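You operate a simulated robot arm through the tools that you are given. There is no shell and no other tool. Be economical: measure what you need, move in short steps, check, and stop when the job is done.

The job below is to be done with a simulated two-armed robot. You get a single attempt, and the scene is never put back.

## Task
Clear the slider board to 0 and switch the shade box off.
Fine: the warmth, float, drip and shade sliders; turn the shade disc back to 10; stand the tube from the box in the white tube rack's free hole.

It is judged by the outcome, as a careful person would: the job done as asked, and still so three seconds after it is handed in. It fails if anything else is knocked over, pushed out of place, dropped, spilled or broken.

## Robot
Two 7-joint arms with two-finger parallel grippers on one trunk, on a base that drives. Base frame: it is fixed to the floor where the robot stands at the start and does not move with it; the origin is under the middle of the robot, x ahead of it, y to its left, z up. Units: cm, rad, N and s.
The left shoulder is at the start at [6, 18.9, 125.3], the right one opposite. With the tool pointing down near the work surface each hand reaches from about 10 to 64 cm from the robot's upright axis, wherever it stands, measured 20 degrees to its own side. Places, roughly: drip slider [50, -10, 100]; float slider [60, -10, 100]; fourth hole of the white tube rack [110, -10, 90]; pink-ring tube [125, -25, 100]; shade box switch [80, -10, 100]; shade disc [90, -20, 100]; shade slider [40, 0, 90]; teal-ring tube [125, -25, 100]; warmth slider [50, -20, 100]. Payload 3.43 kg a hand.
Tool frame (each hand has its own): the origin (TCP) lies between the finger pads and is the grasp point; the fingertips stand 3 cm ahead of it; z points along the fingers, y is the line along which they close. The gripper opens to 9.4 cm. The fingers are 2.8 cm wide and 1 cm thick; the gripper's body (5 by 9.6 cm) begins 5.5 cm behind the TCP.
Orientation is that of the tool frame in the base frame, as a unit quaternion [w, x, y, z]. With the fingers straight down and closing along the base's y, the tool's x points along the base's -x, its y along +y and its z along -z.

## Interface
- The arms move only by the tool drive_tool. It takes "left_moves", "right_moves" or both (then of equal length, played together; a hand with none holds still); each is a list of rows, each an object (a shift or turn left out is 0, a gripper value left out holds the last) with "linear": the shift along the tool's x, y, z in cm, a list of three; "delta_rot": the turn, a rotation vector about the tool's x, y, z in rad, a list of three; "gripper": the opening in per cent of the stroke, from 0 (shut) to 100 (fully open). In form: [{"linear": [x, y, z], "delta_rot": [rx, ry, rz], "gripper": gripper}, ...]. A call has 1 to 8 rows; each row shifts and turns the commanded pose from where the row before left it, along the tool's axes as they then stand. Rows are played at 5 a second. More than 5 cm and 0.15 rad between two rows, or a gripper value outside its range, and nothing of the call is played. A pose out of reach is approached as far as the arm can. The call stops where the force on the tool passes 40 N (or 10 N more than at its start, if that is more) or the arm is blocked; 0.2 s more then pass. The fingers move at their own pace (about 15.3 cm/s each) and stop on an object; they squeeze with about 34 N. The grip force told is the motor's: it shows also when the fingers shut on nothing. Time passes only in rows, and 0.2 s behind the last, so rows that do not move let the fingers close. It gives the time, the measured TCP pose, the force on the tool (base axes), the opening and the grip force at its end, in the units of the frame above (readings bear some noise), with the torque about the TCP (base axes, N m) and any sound that the robot's microphone picked up.
- Cameras (640 x 400 px; columns grow to the right, rows downward): "scene" is now at [1.93, -0.83, 180.48]; the picture's right is [-0.09, -1.00, 0.00], its down [-0.74, 0.07, -0.67] and it looks along [0.66, -0.06, -0.74] (base axes); focal length 278 px, centre (320, 200). "left" rides on the left gripper at [7.6, -1.4, -10.3] in its tool frame; the picture's right is [0.18, 0.98, 0.00], its down [-0.75, 0.14, -0.64] and it looks along [-0.63, 0.12, 0.77] (tool axes); focal length 243 px, centre (320, 200). "right" rides on the right gripper at [7.6, 1.4, -10.3] in its tool frame; the picture's right is [-0.18, 0.98, 0.00], its down [-0.75, -0.14, -0.64] and it looks along [-0.63, -0.12, 0.77] (tool axes); focal length 243 px, centre (320, 200). There is no depth. A picture from a camera that has moved, and an enlarged one, comes with that camera's place and axes in the base frame and with its lens.
- capture(camera): a new picture of that camera. The clock stands still meanwhile.
- raise_lower(by): slides the trunk up (or, below 0, down) by that many cm; the arms and the scene camera ride with it, the base frame stays. It gives what a move gives, with no picture.
- steer(legs): drives the robot by 1 to 6 legs, each [ahead, left, turn to the left] in cm, cm and rad, along the robot's own axes; the way and the turn of a leg run together, so that a leg with both is an arc; at most 150 cm and 3.142 rad a leg. The arms and the cameras ride along, it lands a little off, and it stops where it bumps. It gives what a move gives.
- head_to(pan, tilt): turns the head with the scene camera to pan (to the left, within 1.501 rad either way) and tilt (down, from -0.506 to 1.204), counted from straight ahead of the robot. It gives what a move gives.
- zoom(camera, box): a new picture of the part [left, top, right, bottom] of that camera's present view, enlarged. The clock stands still meanwhile.
- hand_in(): hands the job in; it is judged then, once.

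Go step by step. Nothing tells you exact positions but the pictures and the camera data: compare them with the known pose of the tool, close in by small moves and look again before you grip or let go. The budget is 120 turns and 108 pictures, counting those below and the enlarged ones. Unless the task says otherwise, let go and move clear before handing in, and close with one line.

The tools are called after "Request:" as name(argument=value, ...) on one line, values as JSON. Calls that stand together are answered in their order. drive_tool: Moves the arms, as the interface text tells. Its arguments: {"type":"object","properties":{"left_moves":{"type":"array","items":{"type":"object","properties":{"linear":{"type":"array","items":{"type":"number"}},"delta_rot":{"type":"array","items":{"type":"number"}},"gripper":{"type":"number"}}}},"right_moves":{"type":"array","items":{"type":"object","properties":{"linear":{"type":"array","items":{"type":"number"}},"delta_rot":{"type":"array","items":{"type":"number"}},"gripper":{"type":"number"}}}}},"required":[]} The other tools are called the same way: raise_lower (by) slides the trunk up or down; steer (legs) drives the base; head_to (pan, tilt) turns the head that bears the scene camera; capture (camera) takes a picture; zoom (camera, box) takes an enlarged picture of a part of a camera's view; hand_in () hands the job in.

At the start:

```text
clock: 0.0
left_ee_pos: [34.62, 4.36, 133.12]
left_orientation: [0.001, 0.0, 1.0, 0.0]
left_force: [0.5, -0.3, -0.4]
left_wrist_torque: [-0.01, 0.03, 0.02]
left_gripper_width: 9.4
left_finger_force: 0.1
right_ee_pos: [30.71, -16.76, 132.15]
right_orientation: [0.0, 0.0, 1.0, 0.0]
right_force: [0.0, -0.1, -0.2]
right_wrist_torque: [-0.02, -0.03, 0.0]
right_gripper_width: 9.39
right_finger_force: 0.1
trunk travel left (down, up): [-92.5, 6.5]
robot x, y, heading: [-0.07, -0.0, 0.003]
head pan, tilt: [-0.094, 0.84]
```

scene: 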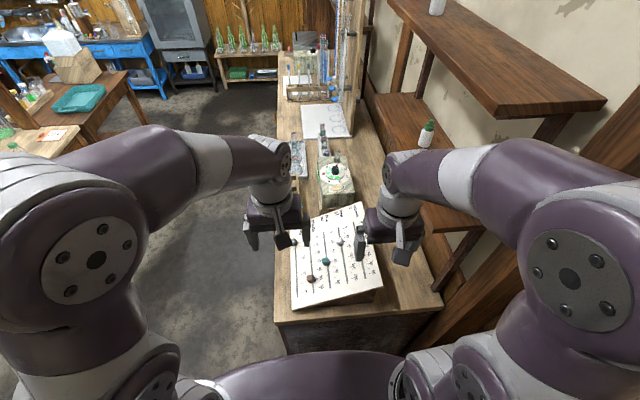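
right: 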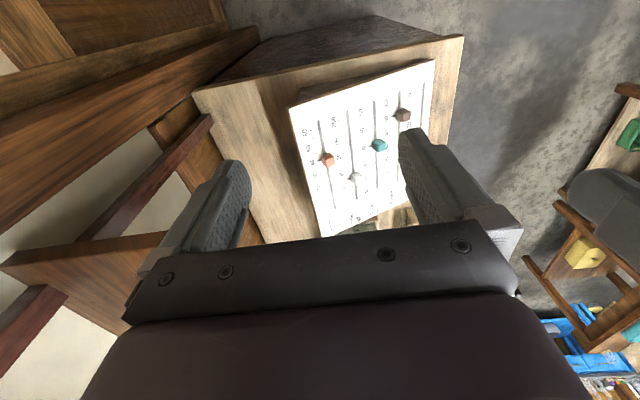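
left: 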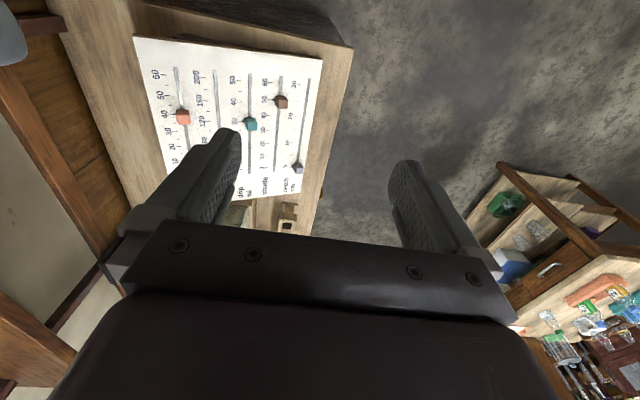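

I see a sloped slider board in front, with a shade box beyond it and a tube rack further on. I'll zoom in on each to read them.

Request:
zoom(camera="scene", box=[270, 190, 400, 320])

Request:
zoom(camera="scene", box=[270, 20, 370, 220])

Request:
zoom(camera="left", box=[120, 20, 360, 240])

```text
3.08 times, centred on (335, 255) of scene
camera zoom: at [1.93, -0.83, 180.48], right [-0.09, -1.0, 0.0], down [-0.74, 0.07, -0.67], along [0.66, -0.06, -0.74], focal length 855 px, centre (274, 31)
```

zoom: 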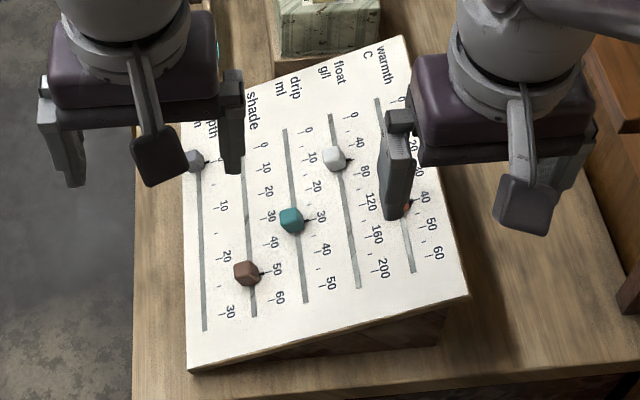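

```text
2.00 times, centred on (320, 120) of scene
camera zoom: at [1.93, -0.83, 180.48], right [-0.09, -1.0, 0.0], down [-0.74, 0.07, -0.67], along [0.66, -0.06, -0.74], focal length 556 px, centre (320, 360)
```

zoom: 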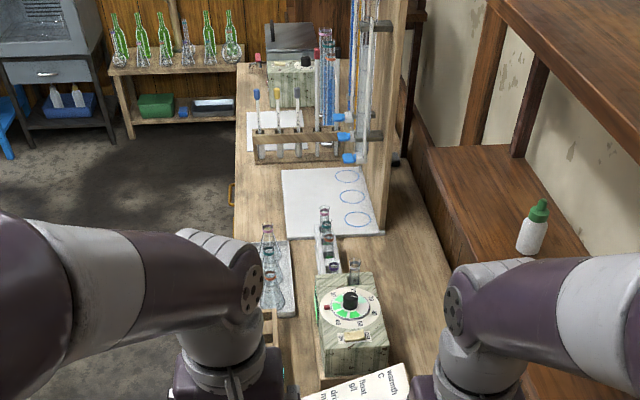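

```text
1.82 times, centred on (240, 130) of left
camera zoom: at [27.06, 2.95, 143.22], right [-0.18, 0.98, 0.0], down [0.75, 0.14, 0.64], along [0.63, 0.12, -0.77], focal length 441 px, centre (466, 327)
```

zoom: 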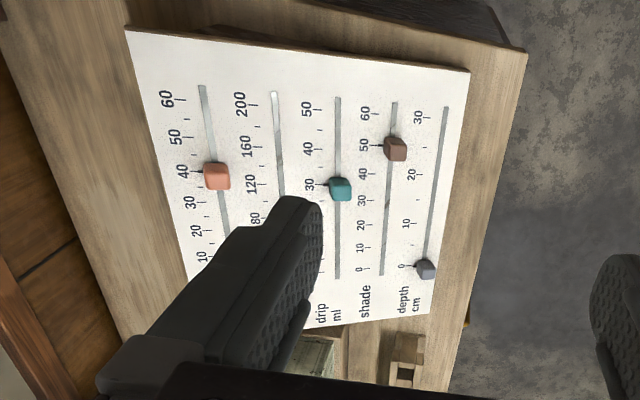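

The zeros are at the far end of each slot, with depth already at 0. The drip knob triangulates to about [47, -6.5, 99]. I'll move the hands aside for a clear view of the board.

Request:
drive_tool(left_moves=[{"linear": [0, 5, 0]}, {"linear": [0, 5, 0]}, {"linear": [0, 5, 0]}, {"linear": [0, 3, 0]}], right_moves=[{"linear": [5, 0, 0]}, {"linear": [5, 0, 0]}, {"linear": [0, 0, 0]}, {"linear": [0, 0, 0]}])

Request:
zoom(camera="scene", box=[260, 180, 420, 320])

Request:
capture(camera="right")

Request:
capture(camera="left")

```text
clock: 1.0
left_ee_pos: [34.4, 22.46, 132.99]
left_orientation: [0.001, 0.0, 1.0, 0.0]
left_force: [0.0, 0.4, 0.6]
left_wrist_torque: [-0.02, 0.0, -0.01]
left_gripper_width: 9.43
left_finger_force: 0.0
right_ee_pos: [22.56, -16.44, 132.12]
right_orientation: [0.0, -0.001, 1.0, 0.0]
right_force: [0.1, -0.3, -0.2]
right_wrist_torque: [-0.01, -0.01, 0.04]
right_gripper_width: 9.41
right_finger_force: 0.1
right hand out of reach, approached as far as the arm can: row 2
trunk travel left (down, up): [-92.5, 6.5]
robot x, y, heading: [-0.13, 0.05, 0.0]
head pan, tilt: [-0.094, 0.84]
```

```text
2.86 times, centred on (340, 250) of scene
camera zoom: at [1.84, -0.71, 180.48], right [-0.09, -1.0, 0.0], down [-0.74, 0.07, -0.67], along [0.66, -0.06, -0.74], focal length 794 px, centre (263, 57)
```

zoom: 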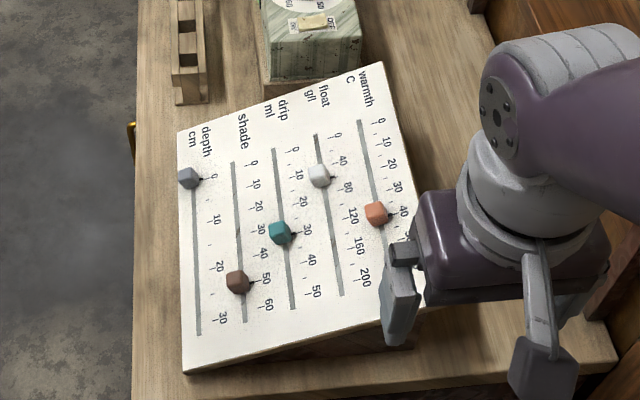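

```text
100 pictures are left
camera right: at [14.95, -14.83, 142.23], right [0.18, 0.98, 0.0], down [0.75, -0.14, 0.64], along [0.63, -0.12, -0.77], focal length 243 px, centre (320, 200)
```

right: 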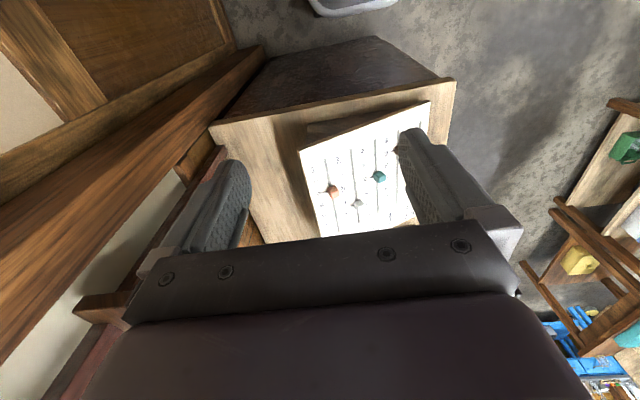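

```text
99 pictures are left
camera left: at [26.84, 21.07, 143.15], right [-0.18, 0.98, 0.0], down [0.75, 0.14, 0.64], along [0.63, 0.12, -0.77], focal length 243 px, centre (320, 200)
```

left: 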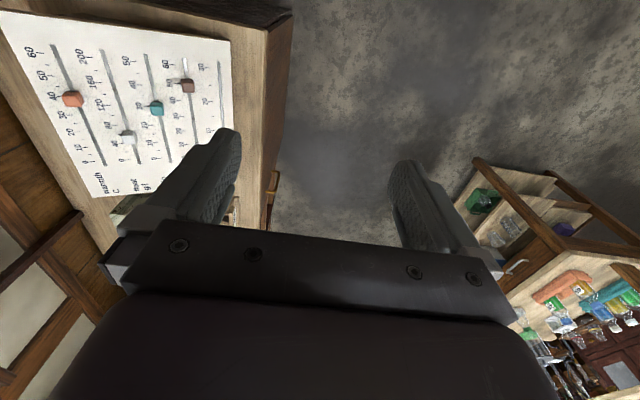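

The board slopes up to the right at about 26°, with its slots running along x. I put the knobs at roughly warmth (47.5,-17.7,101), float (54.7,-12.4,98.5), drip (49,-7,95.3) and shade (44.4,-1.4,93). I'll push each one from behind with closed fingers, starting with warmth and the right hand.

Request:
drive_tool(right_moves=[{"linear": [-4.7, -0.4, 0], "gripper": 0}, {"linear": [-4.7, -0.4, 0]}, {"linear": [-4.7, -0.4, 0]}, {"linear": [-4.7, -0.4, 0]}, {"linear": [0, 0, 4.9]}, {"linear": [0, 0, 4.9]}, {"linear": [0, 0, 4.9]}, {"linear": [0, 0, 4.9]}])

Request:
zoom(camera="scene", box=[260, 180, 420, 320])

Request:
capture(camera="right")

```text
clock: 2.8
left_ee_pos: [34.74, 22.22, 132.99]
left_orientation: [0.0, 0.0, 1.0, 0.0]
left_force: [0.1, 0.4, -0.1]
left_wrist_torque: [0.0, 0.02, -0.01]
left_gripper_width: 9.44
left_finger_force: 0.1
right_ee_pos: [41.93, -18.29, 112.64]
right_orientation: [0.0, 0.0, 1.0, -0.001]
right_force: [1.0, -0.9, 1.0]
right_wrist_torque: [-0.02, -0.01, 0.02]
right_gripper_width: 0.02
right_finger_force: 33.3
trunk travel left (down, up): [-92.5, 6.5]
robot x, y, heading: [-0.12, -0.09, -0.004]
head pan, tilt: [-0.094, 0.84]
```

```text
2.86 times, centred on (340, 250) of scene
camera zoom: at [2.16, -0.85, 180.48], right [-0.09, -1.0, 0.0], down [-0.74, 0.07, -0.67], along [0.66, -0.06, -0.75], focal length 794 px, centre (263, 57)
```

zoom: 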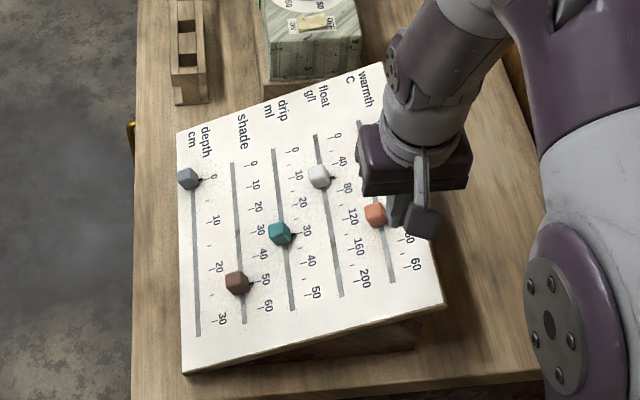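

```text
97 pictures are left
camera right: at [34.3, -16.61, 122.8], right [0.18, 0.98, 0.0], down [0.75, -0.14, 0.64], along [0.63, -0.12, -0.77], focal length 243 px, centre (320, 200)
```

right: 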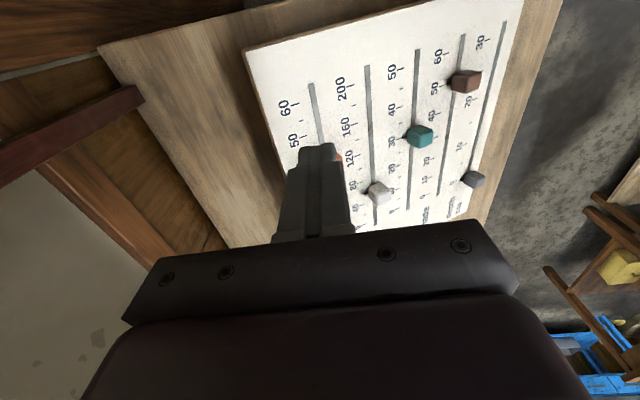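

The right fingers are behind the warmth knob, with their x and y matching the slot. I'll lower the tip to about 1 cm above the board and start pushing.

Request:
drive_tool(right_moves=[{"linear": [0, 0.1, 4]}, {"linear": [0, 0, 4]}, {"linear": [0, 0, 1.4]}, {"linear": [-2, 0, 0]}, {"linear": [-2, 0, 0]}])

Request:
capture(camera="right")

Request:
zoom(camera="scene", box=[260, 180, 420, 320])

```text
clock: 4.0
left_ee_pos: [34.59, 22.19, 132.99]
left_orientation: [0.001, 0.001, 1.0, 0.0]
left_force: [-0.7, 0.4, -0.3]
left_wrist_torque: [-0.03, 0.01, -0.04]
left_gripper_width: 9.42
left_finger_force: 0.1
right_ee_pos: [45.8, -18.04, 103.3]
right_orientation: [-0.001, 0.0, 1.0, -0.001]
right_force: [-1.4, 0.4, -0.4]
right_wrist_torque: [0.01, 0.02, 0.01]
right_gripper_width: 0.0
right_finger_force: 32.7
trunk travel left (down, up): [-92.5, 6.5]
robot x, y, heading: [0.11, -0.19, 0.002]
head pan, tilt: [-0.094, 0.84]
```

```text
96 pictures are left
camera right: at [38.19, -16.57, 113.45], right [0.18, 0.98, 0.0], down [0.75, -0.14, 0.64], along [0.63, -0.12, -0.77], focal length 243 px, centre (320, 200)
```

right: 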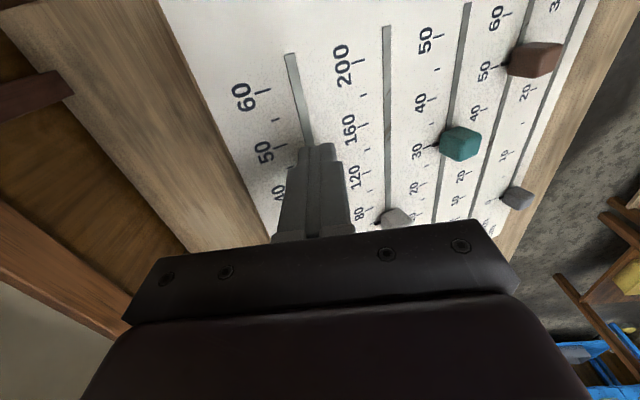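

```text
2.86 times, centred on (340, 250) of scene
camera zoom: at [2.06, -0.84, 180.47], right [-0.09, -1.0, 0.0], down [-0.74, 0.07, -0.67], along [0.66, -0.06, -0.75], focal length 794 px, centre (263, 57)
```

zoom: 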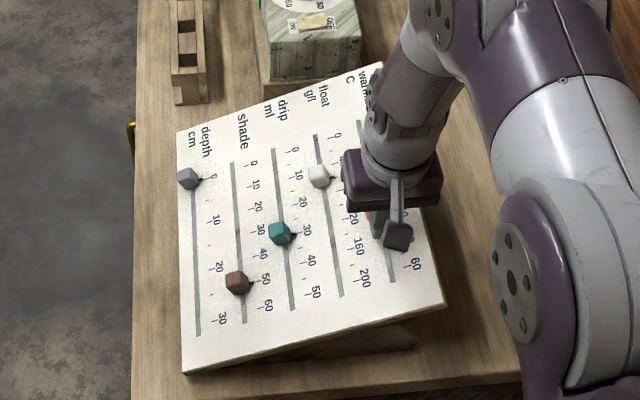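

The finger is aligned and the first contact is light. I'll keep pushing toward the stop.

Request:
drive_tool(right_moves=[{"linear": [-2, 0, 0]}, {"linear": [-2, 0, 0]}, {"linear": [-2, 0, 0]}, {"linear": [-2, 0, 0]}, {"linear": [-2, 0, 0]}, {"linear": [-1.5, 0, 0]}])

Request:
zoom(camera="scene", box=[260, 180, 420, 320])

```text
clock: 5.4
left_ee_pos: [34.54, 22.31, 132.99]
left_orientation: [0.0, 0.0, 1.0, 0.0]
left_force: [0.3, -0.9, 1.2]
left_wrist_torque: [0.04, 0.03, 0.0]
left_gripper_width: 9.43
left_finger_force: 0.2
right_ee_pos: [57.29, -18.16, 103.48]
right_orientation: [0.0, 0.0, 1.0, 0.001]
right_force: [0.2, -0.6, 0.5]
right_wrist_torque: [-0.04, -0.01, -0.01]
right_gripper_width: 0.0
right_finger_force: 32.7
trunk travel left (down, up): [-92.5, 6.5]
robot x, y, heading: [-0.48, 0.01, -0.002]
head pan, tilt: [-0.094, 0.84]
```

```text
2.86 times, centred on (340, 250) of scene
camera zoom: at [2.0, -0.85, 180.48], right [-0.09, -1.0, 0.0], down [-0.74, 0.07, -0.67], along [0.66, -0.06, -0.75], focal length 794 px, centre (263, 57)
```

zoom: 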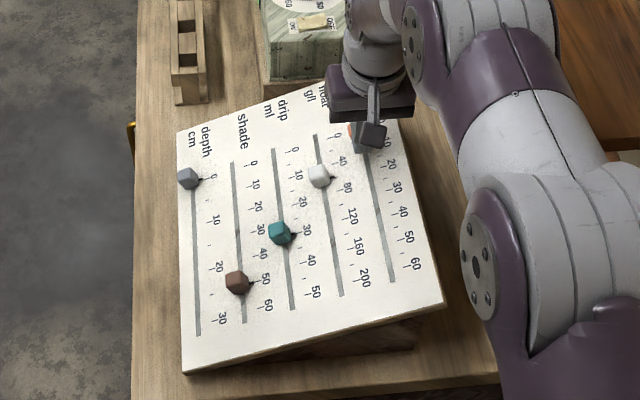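

The knob is riding along close to the end of its slot. I'll continue in small steps until the force rises.

Request:
drive_tool(right_moves=[{"linear": [-0.7, 0, 0]}, {"linear": [-0.7, 0, 0]}, {"linear": [-0.5, 0, 0]}, {"linear": [-0.4, 0, 0]}])

Request:
zoom(camera="scene", box=[300, 170, 380, 240])

```text
clock: 6.4
left_ee_pos: [34.25, 22.31, 133.02]
left_orientation: [0.002, 0.0, 1.0, -0.001]
left_force: [-0.2, 0.3, 0.3]
left_wrist_torque: [0.01, 0.0, 0.01]
left_gripper_width: 9.4
left_finger_force: 0.2
right_ee_pos: [59.06, -18.07, 103.3]
right_orientation: [-0.002, 0.0, 1.0, 0.0]
right_force: [-14.2, 0.3, -1.6]
right_wrist_torque: [0.0, 0.28, -0.02]
right_gripper_width: 0.0
right_finger_force: 33.1
trunk travel left (down, up): [-92.5, 6.5]
robot x, y, heading: [-0.13, 0.03, 0.001]
head pan, tilt: [-0.094, 0.84]
```

```text
5.71 times, centred on (340, 205) of scene
camera zoom: at [1.58, -0.82, 180.48], right [-0.09, -1.0, 0.0], down [-0.74, 0.07, -0.67], along [0.67, -0.06, -0.74], focal length 1587 px, centre (206, 171)
```

zoom: 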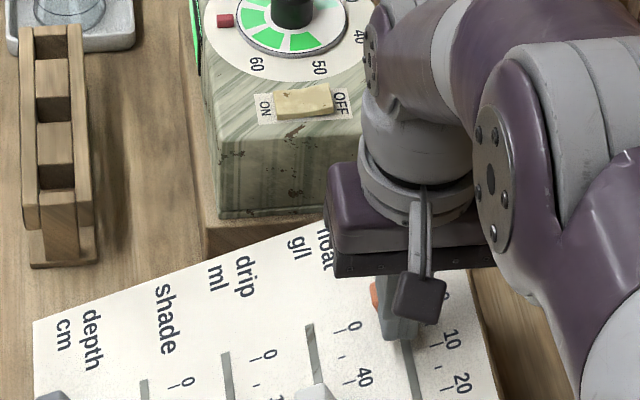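

Force shows 14 N, so warmth is at its stop. I'll back off, lift, move behind the white float knob and push it.

Request:
drive_tool(right_moves=[{"linear": [2, 0, 0]}, {"linear": [3, 0, -3]}, {"linear": [4.2, 0, 0]}, {"linear": [0, 5.2, 0]}, {"linear": [0, 0, 3]}, {"linear": [0, 0, 2.6]}, {"linear": [-1, 0, 0]}])

Request:
zoom(camera="scene", box=[300, 170, 380, 270])

Request:
capture(camera="right")

```text
refused: row 4 steps farther than a row can; nothing moved
```

```text
4.00 times, centred on (340, 220) of scene
camera zoom: at [1.58, -0.82, 180.48], right [-0.09, -1.0, 0.0], down [-0.74, 0.07, -0.67], along [0.67, -0.06, -0.74], focal length 1111 px, centre (240, 120)
```

zoom: 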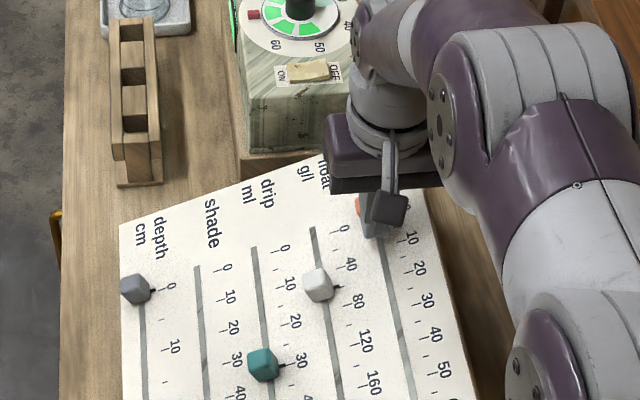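

```text
91 pictures are left
camera right: at [51.43, -16.52, 113.48], right [0.18, 0.98, 0.0], down [0.76, -0.14, 0.64], along [0.63, -0.12, -0.77], focal length 243 px, centre (320, 200)
```

right: 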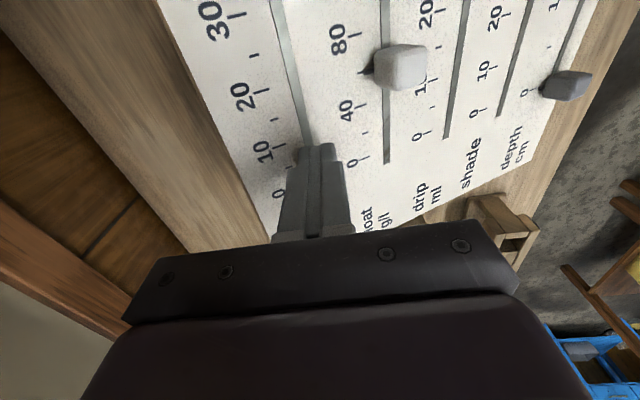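

That call was refused because one step was too long. The white knob rechecks at about (55, -12.6), so I'll resend with shorter steps.

Request:
drive_tool(right_moves=[{"linear": [2, 0, 0]}, {"linear": [3, 0, -3]}, {"linear": [4, 0, 0]}, {"linear": [0, 2.6, 0]}, {"linear": [0, 2.6, 0]}, {"linear": [0, 0, 3]}, {"linear": [0, 0, 2.6]}, {"linear": [-1, 0, 0]}])

Request:
capture(camera="right")

Request:
zoom(camera="scene", box=[300, 170, 380, 270])

```text
clock: 8.2
left_ee_pos: [34.45, 22.35, 133.06]
left_orientation: [0.001, 0.0, 1.0, 0.0]
left_force: [-0.8, 0.1, 0.3]
left_wrist_torque: [0.02, 0.02, -0.02]
left_gripper_width: 9.4
left_finger_force: 0.1
right_ee_pos: [51.47, -12.85, 100.76]
right_orientation: [0.0, 0.0, 1.0, 0.0]
right_force: [0.6, -0.3, -0.1]
right_wrist_torque: [-0.01, -0.03, -0.02]
right_gripper_width: 0.0
right_finger_force: 33.1
trunk travel left (down, up): [-92.5, 6.5]
robot x, y, heading: [0.23, -0.13, 0.001]
head pan, tilt: [-0.094, 0.84]
```

```text
90 pictures are left
camera right: at [43.81, -11.16, 110.9], right [0.18, 0.98, 0.0], down [0.75, -0.14, 0.64], along [0.63, -0.12, -0.77], focal length 243 px, centre (320, 200)
```

right: 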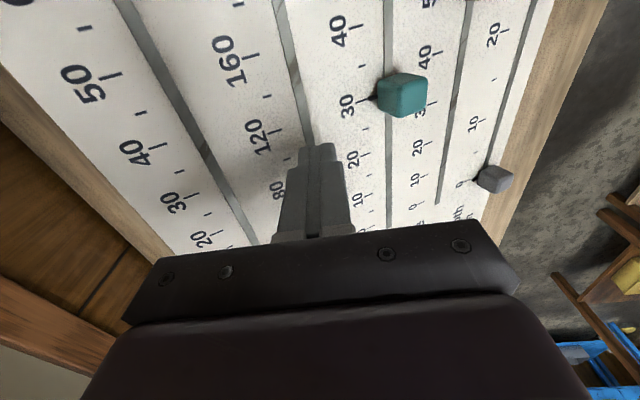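

```text
4.00 times, centred on (340, 220) of scene
camera zoom: at [1.91, -0.76, 180.48], right [-0.09, -1.0, 0.0], down [-0.74, 0.07, -0.67], along [0.66, -0.06, -0.74], focal length 1111 px, centre (240, 120)
```

zoom: 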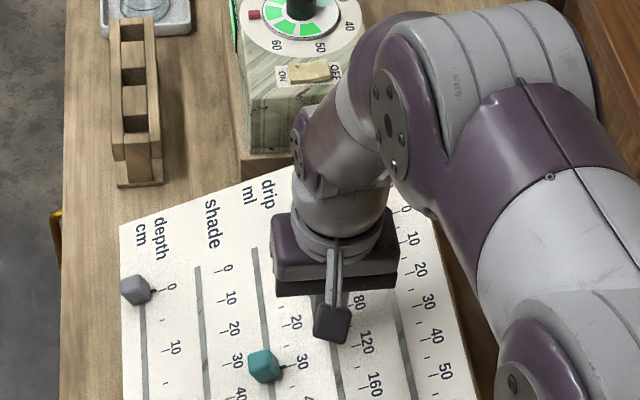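

The finger is in line with the float slot and behind the white knob, so I'll push to the stop.

Request:
drive_tool(right_moves=[{"linear": [-1.8, 0, 0]}, {"linear": [-1.8, 0, 0]}, {"linear": [-1.5, 0, 0]}, {"linear": [-1, 0, 0]}, {"linear": [-0.7, 0, 0]}, {"linear": [-0.5, 0, 0]}, {"linear": [-0.3, 0, 0]}])

```text
clock: 9.8
left_ee_pos: [34.5, 22.32, 133.03]
left_orientation: [0.001, 0.0, 1.0, 0.0]
left_force: [0.4, -0.1, -0.1]
left_wrist_torque: [0.0, -0.02, 0.0]
left_gripper_width: 9.42
left_finger_force: 0.1
right_ee_pos: [58.92, -12.83, 100.82]
right_orientation: [0.0, 0.001, 1.0, -0.001]
right_force: [-1.0, -0.1, -1.4]
right_wrist_torque: [0.01, 0.03, 0.0]
right_gripper_width: 0.0
right_finger_force: 32.5
trunk travel left (down, up): [-92.5, 6.5]
robot x, y, heading: [-0.09, -0.1, 0.007]
head pan, tilt: [-0.094, 0.84]
```

Request:
drive_tool(right_moves=[{"linear": [-0.3, 0, 0]}, {"linear": [-0.3, 0, 0]}, {"linear": [0, 0, 0]}])

```text
clock: 10.6
left_ee_pos: [34.14, 22.28, 133.15]
left_orientation: [0.001, 0.0, 1.0, -0.001]
left_force: [-0.5, -0.7, -0.2]
left_wrist_torque: [0.03, -0.01, -0.01]
left_gripper_width: 9.41
left_finger_force: 0.0
right_ee_pos: [58.92, -12.9, 100.69]
right_orientation: [-0.002, -0.001, 1.0, 0.0]
right_force: [-20.3, 2.1, -0.2]
right_wrist_torque: [0.0, 0.47, 0.02]
right_gripper_width: 0.0
right_finger_force: 33.2
trunk travel left (down, up): [-92.5, 6.5]
robot x, y, heading: [-0.06, 0.05, -0.007]
head pan, tilt: [-0.094, 0.84]
```

Force is 20 N, so float is at its stop. The drip knob at about (49, -7.3) is next.

Request:
drive_tool(right_moves=[{"linear": [2.5, 0, 0]}, {"linear": [4, 0, -3]}, {"linear": [4.5, 0, 0]}, {"linear": [4, 0, 0]}, {"linear": [0, 2.7, 0]}, {"linear": [0, 2.7, 0]}, {"linear": [0, 0, 3]}, {"linear": [0, 0, 2.6]}])

Request:
capture(camera="right")

Request:
zoom(camera="scene", box=[270, 170, 390, 290])

```text
clock: 12.4
left_ee_pos: [34.57, 22.22, 132.99]
left_orientation: [-0.001, 0.001, 1.0, -0.001]
left_force: [-0.5, 0.5, -1.1]
left_wrist_torque: [-0.03, 0.01, 0.01]
left_gripper_width: 9.38
left_finger_force: 0.1
right_ee_pos: [44.59, -7.46, 98.16]
right_orientation: [0.0, 0.0, 1.0, -0.001]
right_force: [-0.3, 0.1, -1.5]
right_wrist_torque: [0.01, -0.01, -0.02]
right_gripper_width: 0.01
right_finger_force: 33.1
trunk travel left (down, up): [-92.5, 6.5]
robot x, y, heading: [-0.08, 0.03, 0.002]
head pan, tilt: [-0.094, 0.84]
```

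```text
88 pictures are left
camera right: at [36.93, -5.9, 108.24], right [0.18, 0.98, 0.0], down [0.75, -0.14, 0.64], along [0.63, -0.12, -0.77], focal length 243 px, centre (320, 200)
```

right: 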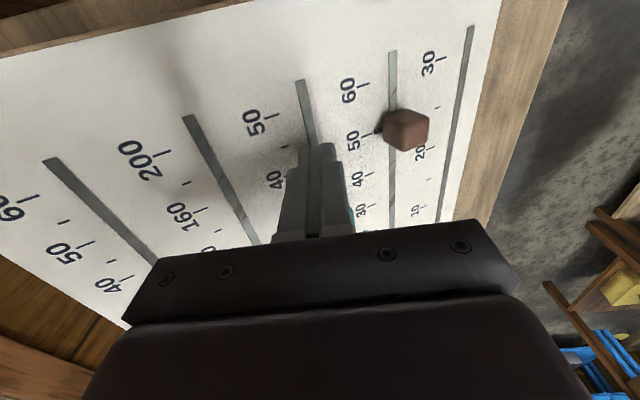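

```text
3.33 times, centred on (330, 230) of scene
camera zoom: at [2.01, -0.82, 180.48], right [-0.09, -1.0, 0.0], down [-0.74, 0.07, -0.67], along [0.66, -0.06, -0.75], focal length 926 px, centre (287, 100)
```

zoom: 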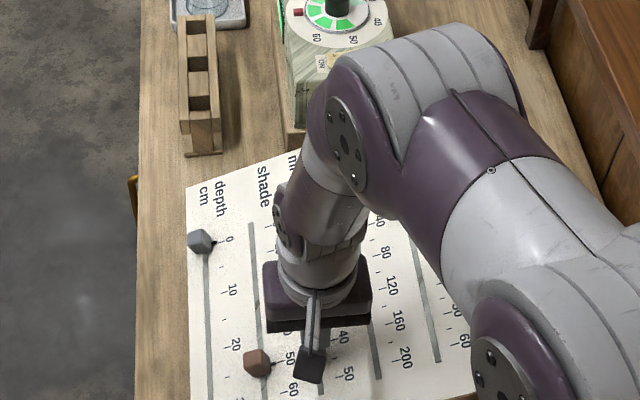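

The finger is aligned behind the teal drip knob. I'll push it toward the end.

Request:
drive_tool(right_moves=[{"linear": [-2, 0, 0]}, {"linear": [-2.2, 0, 0]}, {"linear": [-2.2, 0, 0]}, {"linear": [-2.2, 0, 0]}, {"linear": [-2, 0, 0]}, {"linear": [-1.8, 0, 0]}, {"linear": [-1, 0, 0]}, {"linear": [-0.7, 0, 0]}])

Request:
drive_tool(right_moves=[{"linear": [-0.4, 0, 0]}, {"linear": [-0.3, 0, 0]}, {"linear": [-0.2, 0, 0]}])

```text
clock: 14.2
left_ee_pos: [34.61, 22.36, 132.97]
left_orientation: [0.0, 0.0, 1.0, 0.0]
left_force: [0.1, -0.3, 0.3]
left_wrist_torque: [0.02, -0.02, 0.0]
left_gripper_width: 9.4
left_finger_force: 0.0
right_ee_pos: [58.64, -7.58, 97.91]
right_orientation: [0.0, 0.0, 1.0, 0.0]
right_force: [0.2, -0.3, -0.6]
right_wrist_torque: [0.04, 0.0, 0.01]
right_gripper_width: 0.03
right_finger_force: 33.1
trunk travel left (down, up): [-92.5, 6.5]
robot x, y, heading: [-0.19, -0.16, -0.003]
head pan, tilt: [-0.094, 0.84]
```

```text
clock: 15.0
left_ee_pos: [34.21, 22.31, 133.07]
left_orientation: [0.002, 0.0, 1.0, 0.0]
left_force: [0.7, -1.0, -0.1]
left_wrist_torque: [0.02, -0.01, 0.03]
left_gripper_width: 9.42
left_finger_force: 0.1
right_ee_pos: [59.08, -7.49, 97.96]
right_orientation: [-0.002, 0.0, 1.0, -0.001]
right_force: [-22.5, 1.4, -2.8]
right_wrist_torque: [0.13, 0.42, 0.01]
right_gripper_width: 0.0
right_finger_force: 32.7
trunk travel left (down, up): [-92.5, 6.5]
robot x, y, heading: [-0.18, 0.01, 0.0]
head pan, tilt: [-0.094, 0.84]
```

Drip is at its stop with 22 N. The brown shade knob at about (44.4, -1.8) comes next.

Request:
drive_tool(right_moves=[{"linear": [2.5, 0, 0]}, {"linear": [4, 0, -3]}, {"linear": [4.5, 0, -1]}, {"linear": [4.5, 0, 0]}, {"linear": [3.8, 0, 0]}, {"linear": [0, 2.7, 0]}, {"linear": [0, 2.7, 0]}, {"linear": [0, 0, 3]}])

Request:
capture(camera="right")

Request:
zoom(camera="scene", box=[270, 170, 390, 290])

```text
clock: 16.8
left_ee_pos: [34.68, 22.22, 133.09]
left_orientation: [0.0, 0.0, 1.0, 0.001]
left_force: [-0.6, -0.1, 0.4]
left_wrist_torque: [-0.01, -0.01, 0.0]
left_gripper_width: 9.4
left_finger_force: 0.0
right_ee_pos: [40.29, -1.86, 99.07]
right_orientation: [0.0, 0.0, 1.0, 0.0]
right_force: [0.0, -0.2, -0.3]
right_wrist_torque: [0.02, 0.0, 0.01]
right_gripper_width: 0.0
right_finger_force: 32.8
trunk travel left (down, up): [-92.5, 6.5]
robot x, y, heading: [0.19, -0.07, 0.001]
head pan, tilt: [-0.094, 0.84]
```

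```text
86 pictures are left
camera right: at [32.7, -0.33, 109.2], right [0.18, 0.98, 0.0], down [0.75, -0.14, 0.64], along [0.63, -0.12, -0.77], focal length 243 px, centre (320, 200)
```

right: 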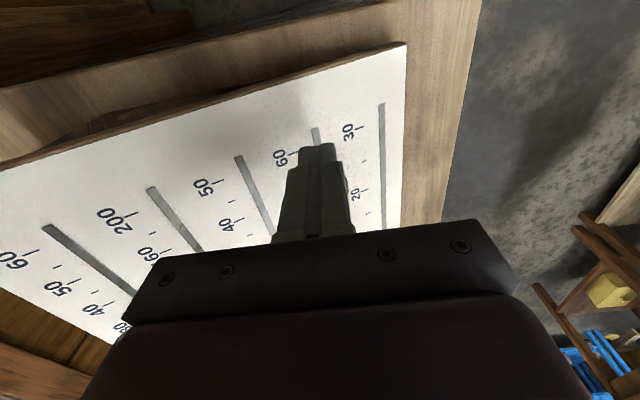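

```text
3.33 times, centred on (330, 230) of scene
camera zoom: at [1.97, -0.9, 180.48], right [-0.09, -1.0, 0.0], down [-0.74, 0.07, -0.67], along [0.66, -0.06, -0.74], focal length 926 px, centre (287, 100)
```

zoom: 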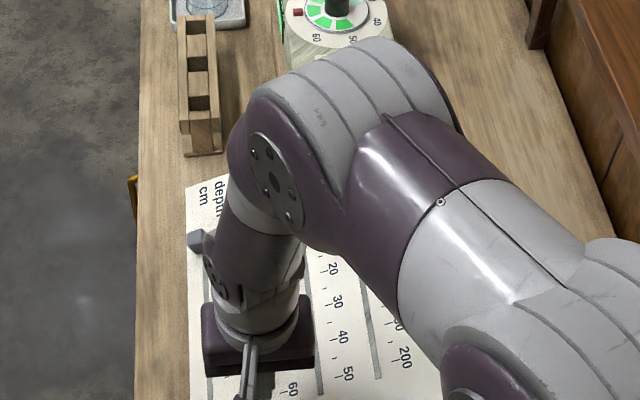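

The finger is over the slot's near end, behind the brown knob. I'll lower and push.

Request:
drive_tool(right_moves=[{"linear": [0, -0.1, 3.7]}, {"linear": [-2.2, 0, 0]}, {"linear": [-2.4, 0, 0]}, {"linear": [-2.4, 0, 0]}, {"linear": [-2.4, 0, 0]}, {"linear": [-2.4, 0, 0]}, {"linear": [-2.2, 0, 0]}, {"linear": [-2, 0, 0]}])

Request:
zoom(camera="scene", box=[270, 170, 390, 290])

Request:
drive_tool(right_moves=[{"linear": [-1.5, 0, 0]}, {"linear": [-0.7, 0, 0]}, {"linear": [-0.4, 0, 0]}, {"linear": [-0.3, 0, 0]}, {"linear": [-0.2, 0, 0]}])

```text
clock: 18.6
left_ee_pos: [34.48, 22.34, 133.03]
left_orientation: [0.0, 0.0, 1.0, 0.0]
left_force: [-0.1, 0.1, 0.0]
left_wrist_torque: [-0.02, 0.02, -0.02]
left_gripper_width: 9.4
left_finger_force: 0.0
right_ee_pos: [56.08, -2.26, 95.25]
right_orientation: [0.0, 0.0, 1.0, 0.001]
right_force: [-1.3, -0.6, -1.0]
right_wrist_torque: [0.03, 0.03, -0.01]
right_gripper_width: 0.03
right_finger_force: 33.3
trunk travel left (down, up): [-92.5, 6.5]
robot x, y, heading: [-0.14, 0.56, 0.004]
head pan, tilt: [-0.094, 0.84]
```

```text
3.33 times, centred on (330, 230) of scene
camera zoom: at [1.98, -0.82, 180.47], right [-0.09, -1.0, 0.0], down [-0.74, 0.07, -0.67], along [0.66, -0.06, -0.74], focal length 926 px, centre (287, 100)
```

zoom: 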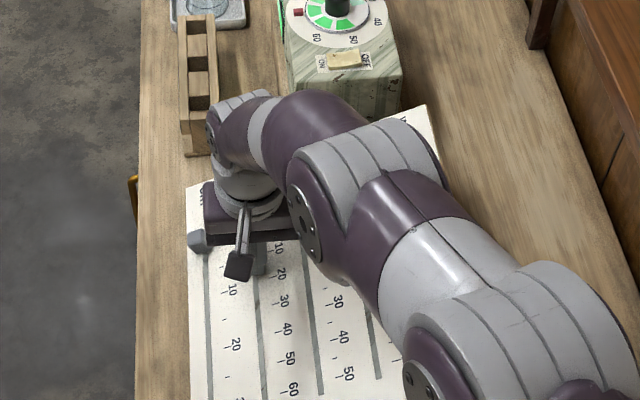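

```text
clock: 19.8
left_ee_pos: [34.49, 22.45, 133.06]
left_orientation: [0.001, 0.0, 1.0, -0.001]
left_force: [-0.2, -0.2, 0.0]
left_wrist_torque: [0.05, 0.03, 0.0]
left_gripper_width: 9.41
left_finger_force: 0.1
right_ee_pos: [59.1, -2.31, 95.33]
right_orientation: [0.0, 0.0, 1.0, 0.0]
right_force: [-2.7, 1.7, -1.0]
right_wrist_torque: [0.0, 0.07, -0.01]
right_gripper_width: 0.0
right_finger_force: 32.7
trunk travel left (down, up): [-92.5, 6.5]
robot x, y, heading: [-0.25, -0.27, -0.003]
head pan, tilt: [-0.094, 0.84]
```

Request:
drive_tool(right_moves=[{"linear": [-0.3, 0, 0]}, {"linear": [-0.2, 0, 0]}, {"linear": [0, 0, 0]}])

```text
clock: 20.6
left_ee_pos: [34.42, 22.33, 133.05]
left_orientation: [0.001, 0.001, 1.0, 0.0]
left_force: [0.4, 0.7, -0.4]
left_wrist_torque: [0.0, -0.01, -0.01]
left_gripper_width: 9.42
left_finger_force: 0.0
right_ee_pos: [59.05, -2.32, 95.68]
right_orientation: [-0.001, 0.0, 1.0, 0.001]
right_force: [-8.3, 1.1, -3.0]
right_wrist_torque: [0.05, 0.18, -0.01]
right_gripper_width: 0.0
right_finger_force: 33.2
right hand out of reach, approached as far as the arm can: row 1
trunk travel left (down, up): [-92.5, 6.5]
robot x, y, heading: [0.04, 0.37, 0.0]
head pan, tilt: [-0.094, 0.84]
```

The finger stopped at x = 59.05 like the others, with force building, so shade looks done. I'll retract and check the board from above.

Request:
drive_tool(right_moves=[{"linear": [3, 0, 0]}, {"linear": [4, 0, -2]}, {"linear": [3, 0, -4]}, {"linear": [3, 0, -4]}, {"linear": [3, -3, -2.5]}, {"linear": [3, -3, -2.5]}, {"linear": [0, 0, -4.9]}, {"linear": [0, 0, -4.9]}])

Request:
drive_tool(right_moves=[{"linear": [4, -2.5, 0]}, {"linear": [4, -2.5, 0]}, {"linear": [0, -4, 0]}, {"linear": [0, -4, 0]}, {"linear": [0, 0, -4.9]}, {"linear": [0, 0, -4.9]}])

Request:
zoom(camera="scene", box=[280, 180, 380, 260])

Request:
zoom(camera="scene", box=[270, 60, 390, 200])

Request:
capture(camera="right")

```text
clock: 22.4
left_ee_pos: [34.43, 22.34, 133.04]
left_orientation: [0.0, 0.0, 1.0, 0.0]
left_force: [-0.5, -0.3, 0.2]
left_wrist_torque: [-0.02, -0.01, 0.0]
left_gripper_width: 9.4
left_finger_force: 0.0
right_ee_pos: [39.95, -8.41, 120.39]
right_orientation: [0.0, -0.001, 1.0, -0.001]
right_force: [-0.5, -0.4, 0.8]
right_wrist_torque: [-0.02, 0.0, 0.0]
right_gripper_width: 0.01
right_finger_force: 33.5
trunk travel left (down, up): [-92.5, 6.5]
robot x, y, heading: [-0.14, 0.4, 0.002]
head pan, tilt: [-0.094, 0.84]
```

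```text
clock: 23.8
left_ee_pos: [34.49, 22.36, 133.03]
left_orientation: [0.001, 0.0, 1.0, 0.0]
left_force: [-0.5, 0.6, 0.1]
left_wrist_torque: [-0.02, 0.02, -0.02]
left_gripper_width: 9.4
left_finger_force: 0.0
right_ee_pos: [32.24, -21.41, 130.23]
right_orientation: [0.0, 0.0, 1.0, 0.001]
right_force: [-0.7, 0.3, -0.3]
right_wrist_torque: [-0.04, 0.03, 0.0]
right_gripper_width: 0.0
right_finger_force: 33.0
trunk travel left (down, up): [-92.5, 6.5]
robot x, y, heading: [-0.14, -0.08, -0.001]
head pan, tilt: [-0.094, 0.84]
```

```text
5.00 times, centred on (330, 220) of scene
camera zoom: at [1.81, -0.72, 180.47], right [-0.09, -1.0, 0.0], down [-0.74, 0.07, -0.67], along [0.66, -0.06, -0.74], focal length 1389 px, centre (270, 100)
```

zoom: 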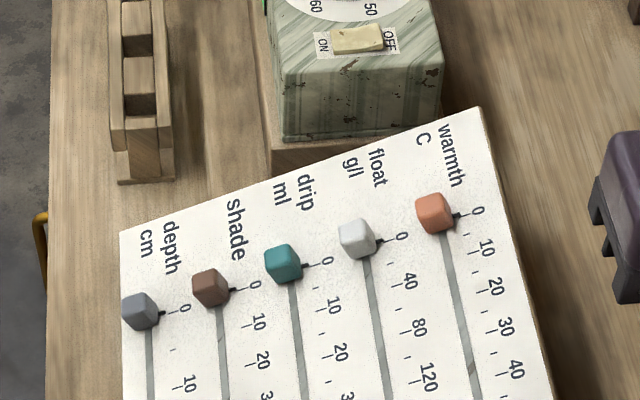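

```text
2.86 times, centred on (330, 130) of scene
camera zoom: at [1.81, -0.72, 180.47], right [-0.09, -1.0, 0.0], down [-0.74, 0.07, -0.67], along [0.66, -0.06, -0.74], focal length 794 px, centre (291, 400)
```

zoom: 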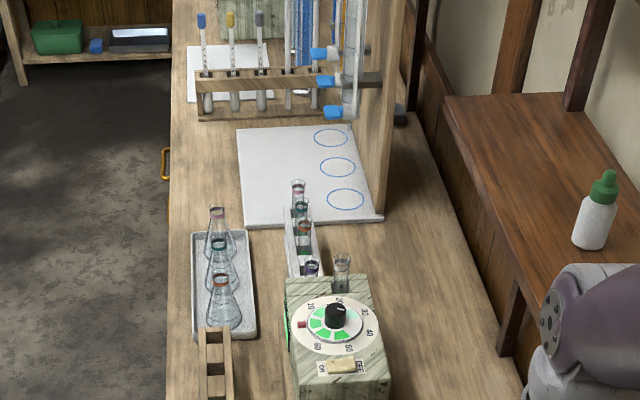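

```text
81 pictures are left
camera right: at [24.72, -19.82, 140.29], right [0.18, 0.98, 0.0], down [0.75, -0.14, 0.64], along [0.63, -0.12, -0.77], focal length 243 px, centre (320, 200)
```

right: 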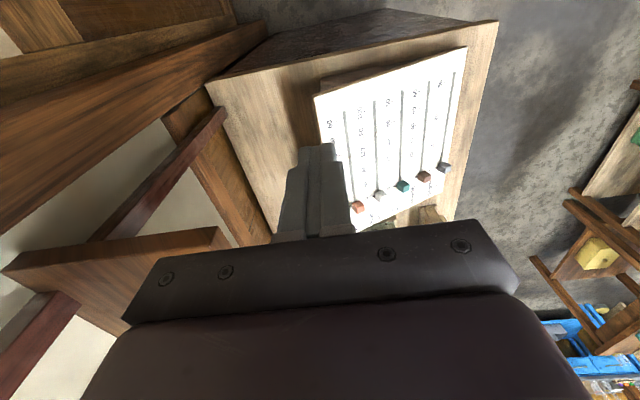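

All five knobs now read 0. Next is the shade box, so I'll look left and ahead to plan the drive along the table's left side, and zoom on the box and rack.

Request:
zoom(camera="scene", box=[300, 90, 360, 200])

Request:
head_to(pan=0.5, tilt=0.75)

Request:
capture(camera="scene")

```text
3.64 times, centred on (330, 145) of scene
camera zoom: at [1.81, -0.72, 180.47], right [-0.09, -1.0, 0.0], down [-0.74, 0.07, -0.67], along [0.66, -0.06, -0.74], focal length 1010 px, centre (284, 400)
```

zoom: 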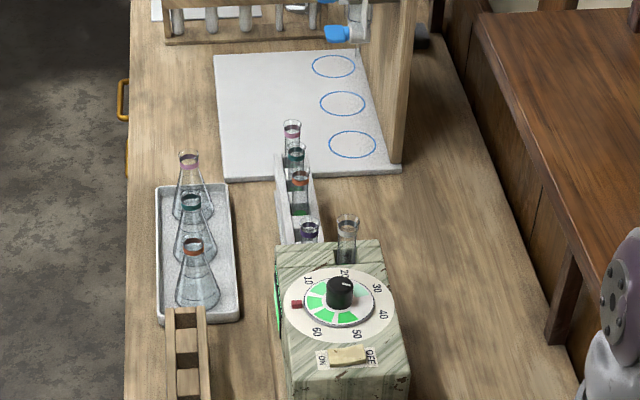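

```text
clock: 24.8
left_ee_pos: [34.49, 22.17, 133.07]
left_orientation: [0.001, -0.001, 1.0, 0.0]
left_force: [-0.3, -0.1, -0.4]
left_wrist_torque: [-0.02, 0.0, 0.02]
left_gripper_width: 9.39
left_finger_force: 0.0
right_ee_pos: [32.45, -21.48, 129.97]
right_orientation: [0.0, 0.001, 1.0, 0.0]
right_force: [0.1, -1.3, 0.0]
right_wrist_torque: [0.01, -0.01, 0.0]
right_gripper_width: 0.01
right_finger_force: 33.0
trunk travel left (down, up): [-92.5, 6.5]
robot x, y, heading: [0.01, -0.15, 0.001]
head pan, tilt: [0.499, 0.75]
```

```text
79 pictures are left
camera scene: at [1.35, 3.87, 181.2], right [0.48, -0.88, 0.0], down [-0.6, -0.33, -0.73], along [0.64, 0.35, -0.68], focal length 278 px, centre (320, 200)
```

scene: 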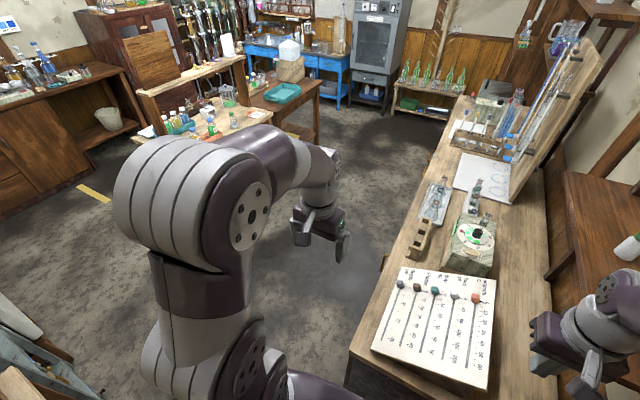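

The floor to the left of the table is clear, and the table's left edge is at about y = 11. I'll drive left, then ahead to x ≈ 98, then turn right to face the table.

Request:
steer(legs=[[0, 62, 0], [98, 0, 0], [0, 0, -1.571]])

Request:
head_to(pan=0.0, tilt=0.8)

Request:
capture(camera="scene")

```text
clock: 27.6
left_ee_pos: [31.6, 68.81, 133.09]
left_orientation: [-0.001, -0.089, 0.996, 0.002]
left_force: [0.2, -0.4, 0.0]
left_wrist_torque: [0.01, 0.07, -0.02]
left_gripper_width: 9.38
left_finger_force: 0.0
right_ee_pos: [37.41, 25.23, 130.0]
right_orientation: [0.0, -0.091, 0.996, 0.002]
right_force: [-0.2, -0.5, 0.0]
right_wrist_torque: [0.03, 0.03, 0.01]
right_gripper_width: 0.0
right_finger_force: 32.6
trunk travel left (down, up): [-92.5, 6.5]
robot x, y, heading: [1.77, 41.09, 0.178]
head pan, tilt: [0.499, 0.75]
stopped in leg 1: the robot was blocked; the commanded pose is now the measured one
```

```text
clock: 28.5
left_ee_pos: [31.36, 69.25, 132.9]
left_orientation: [0.001, -0.089, 0.996, 0.0]
left_force: [0.1, 0.0, 0.6]
left_wrist_torque: [-0.02, 0.0, -0.02]
left_gripper_width: 9.4
left_finger_force: 0.1
right_ee_pos: [37.29, 25.78, 130.04]
right_orientation: [0.0, -0.09, 0.996, -0.001]
right_force: [0.3, -0.3, 0.9]
right_wrist_torque: [-0.01, 0.01, -0.03]
right_gripper_width: 0.0
right_finger_force: 33.1
trunk travel left (down, up): [-92.5, 6.5]
robot x, y, heading: [1.52, 41.45, 0.178]
head pan, tilt: [0.0, 0.799]
```

```text
78 pictures are left
camera scene: at [3.57, 41.54, 180.8], right [0.18, -0.98, 0.0], down [-0.7, -0.13, -0.7], along [0.69, 0.12, -0.72], focal length 278 px, centre (320, 200)
```

scene: 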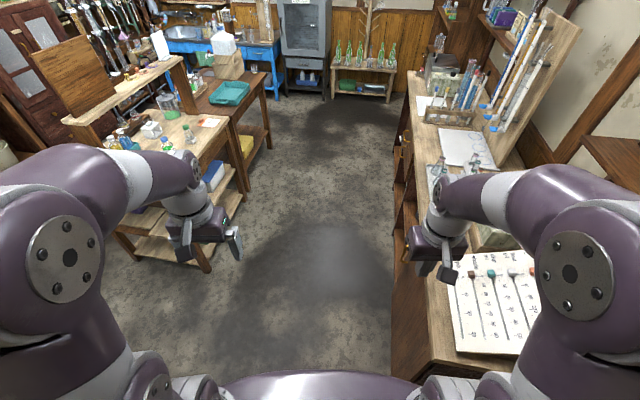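

The robot bumped something on its left at y ≈ 41. I'll look to the left before moving on.

Request:
head_to(pan=1.3, tilt=0.9)

Request:
capture(camera="scene")

```text
clock: 30.0
left_ee_pos: [31.47, 69.26, 133.07]
left_orientation: [0.0, -0.09, 0.996, 0.0]
left_force: [-0.6, 0.3, 0.6]
left_wrist_torque: [-0.03, -0.01, 0.02]
left_gripper_width: 9.37
left_finger_force: 0.1
right_ee_pos: [37.21, 25.66, 129.95]
right_orientation: [0.001, -0.09, 0.996, 0.0]
right_force: [-0.4, 0.1, 1.0]
right_wrist_torque: [-0.01, -0.03, -0.03]
right_gripper_width: 0.0
right_finger_force: 32.7
trunk travel left (down, up): [-92.5, 6.5]
robot x, y, heading: [1.67, 40.91, 0.181]
head pan, tilt: [1.3, 0.901]
```

```text
77 pictures are left
camera scene: at [-3.62, 47.43, 180.01], right [1.0, -0.09, 0.0], down [-0.07, -0.78, -0.62], along [0.06, 0.62, -0.78], focal length 278 px, centre (320, 200)
```

scene: 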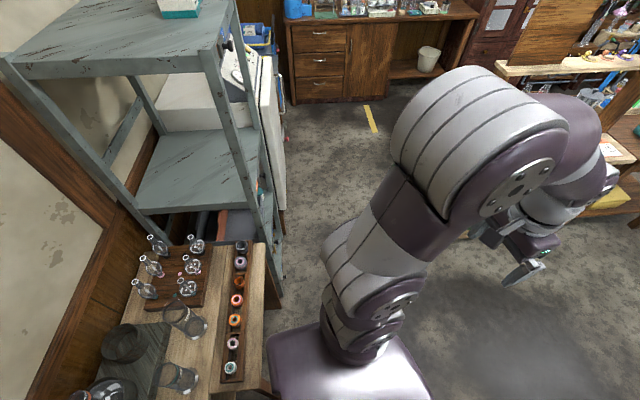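

The base hit the corner of a bench behind-left, and nothing there seems disturbed. I'll move right a little and ahead, clear of it, and then continue.

Request:
steer(legs=[[1, -2, 0], [24, 0, 0], [0, 12, 0], [0, 0, -0.178]])

Request:
capture(camera="scene")

```text
clock: 33.7
left_ee_pos: [59.12, 77.59, 132.99]
left_orientation: [0.0, 0.003, 1.0, 0.0]
left_force: [0.2, 0.8, 0.7]
left_wrist_torque: [-0.03, 0.05, -0.03]
left_gripper_width: 9.39
left_finger_force: 0.0
right_ee_pos: [56.66, 33.79, 130.06]
right_orientation: [0.0, 0.004, 1.0, -0.001]
right_force: [0.0, 0.2, 0.6]
right_wrist_torque: [0.0, 0.0, -0.01]
right_gripper_width: 0.0
right_finger_force: 33.0
trunk travel left (down, up): [-92.5, 6.5]
robot x, y, heading: [24.37, 55.37, -0.006]
head pan, tilt: [1.3, 0.901]
```

```text
76 pictures are left
camera scene: at [20.61, 62.78, 180.0], right [0.96, -0.27, 0.0], down [-0.21, -0.75, -0.62], along [0.17, 0.6, -0.78], focal length 278 px, centre (320, 200)
```

scene: 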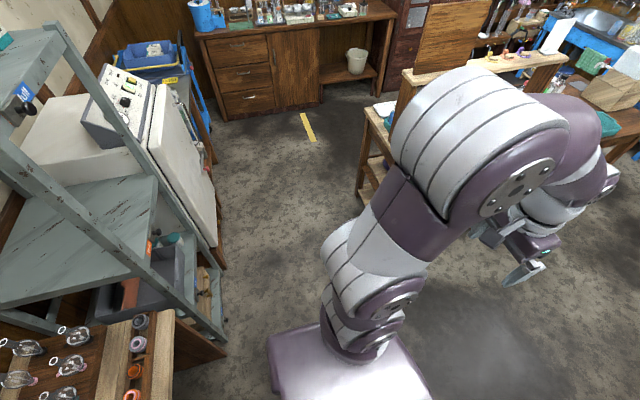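

Free of the bench. I'll drive ahead to x ≈ 98 and turn right to face the table.

Request:
steer(legs=[[72, 6, 0], [0, 0, -1.56]])

Request:
head_to(pan=0.0, tilt=0.85)

Request:
capture(camera="scene")

```text
clock: 41.5
left_ee_pos: [116.79, 25.13, 133.11]
left_orientation: [0.0, 0.721, 0.693, 0.0]
left_force: [0.9, 0.4, 0.2]
left_wrist_torque: [0.04, 0.01, 0.03]
left_gripper_width: 9.4
left_finger_force: 0.1
right_ee_pos: [73.14, 28.82, 130.08]
right_orientation: [0.0, 0.72, 0.694, 0.0]
right_force: [0.3, -0.3, 0.5]
right_wrist_torque: [-0.01, 0.02, 0.04]
right_gripper_width: 0.01
right_finger_force: 32.8
trunk travel left (down, up): [-92.5, 6.5]
robot x, y, heading: [96.0, 60.44, -1.609]
head pan, tilt: [1.3, 0.901]
```

```text
clock: 43.0
left_ee_pos: [116.8, 25.01, 133.04]
left_orientation: [0.0, 0.72, 0.694, 0.0]
left_force: [-0.5, 0.2, -1.2]
left_wrist_torque: [-0.01, -0.01, 0.0]
left_gripper_width: 9.4
left_finger_force: 0.1
right_ee_pos: [73.21, 28.8, 130.0]
right_orientation: [0.0, 0.72, 0.694, 0.0]
right_force: [0.1, 0.9, -0.2]
right_wrist_torque: [-0.01, -0.01, -0.03]
right_gripper_width: 0.0
right_finger_force: 32.7
trunk travel left (down, up): [-92.5, 6.5]
robot x, y, heading: [95.71, 60.64, -1.614]
head pan, tilt: [0.0, 0.85]
```

```text
75 pictures are left
camera scene: at [95.95, 58.55, 180.4], right [-1.0, 0.04, 0.0], down [0.03, 0.75, -0.66], along [-0.03, -0.66, -0.75], focal length 278 px, centre (320, 200)
```

scene: 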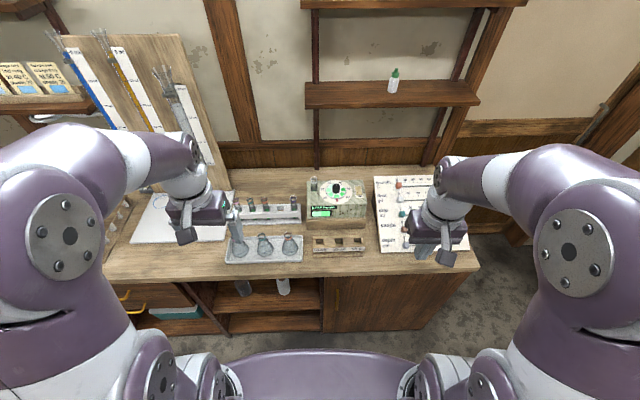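

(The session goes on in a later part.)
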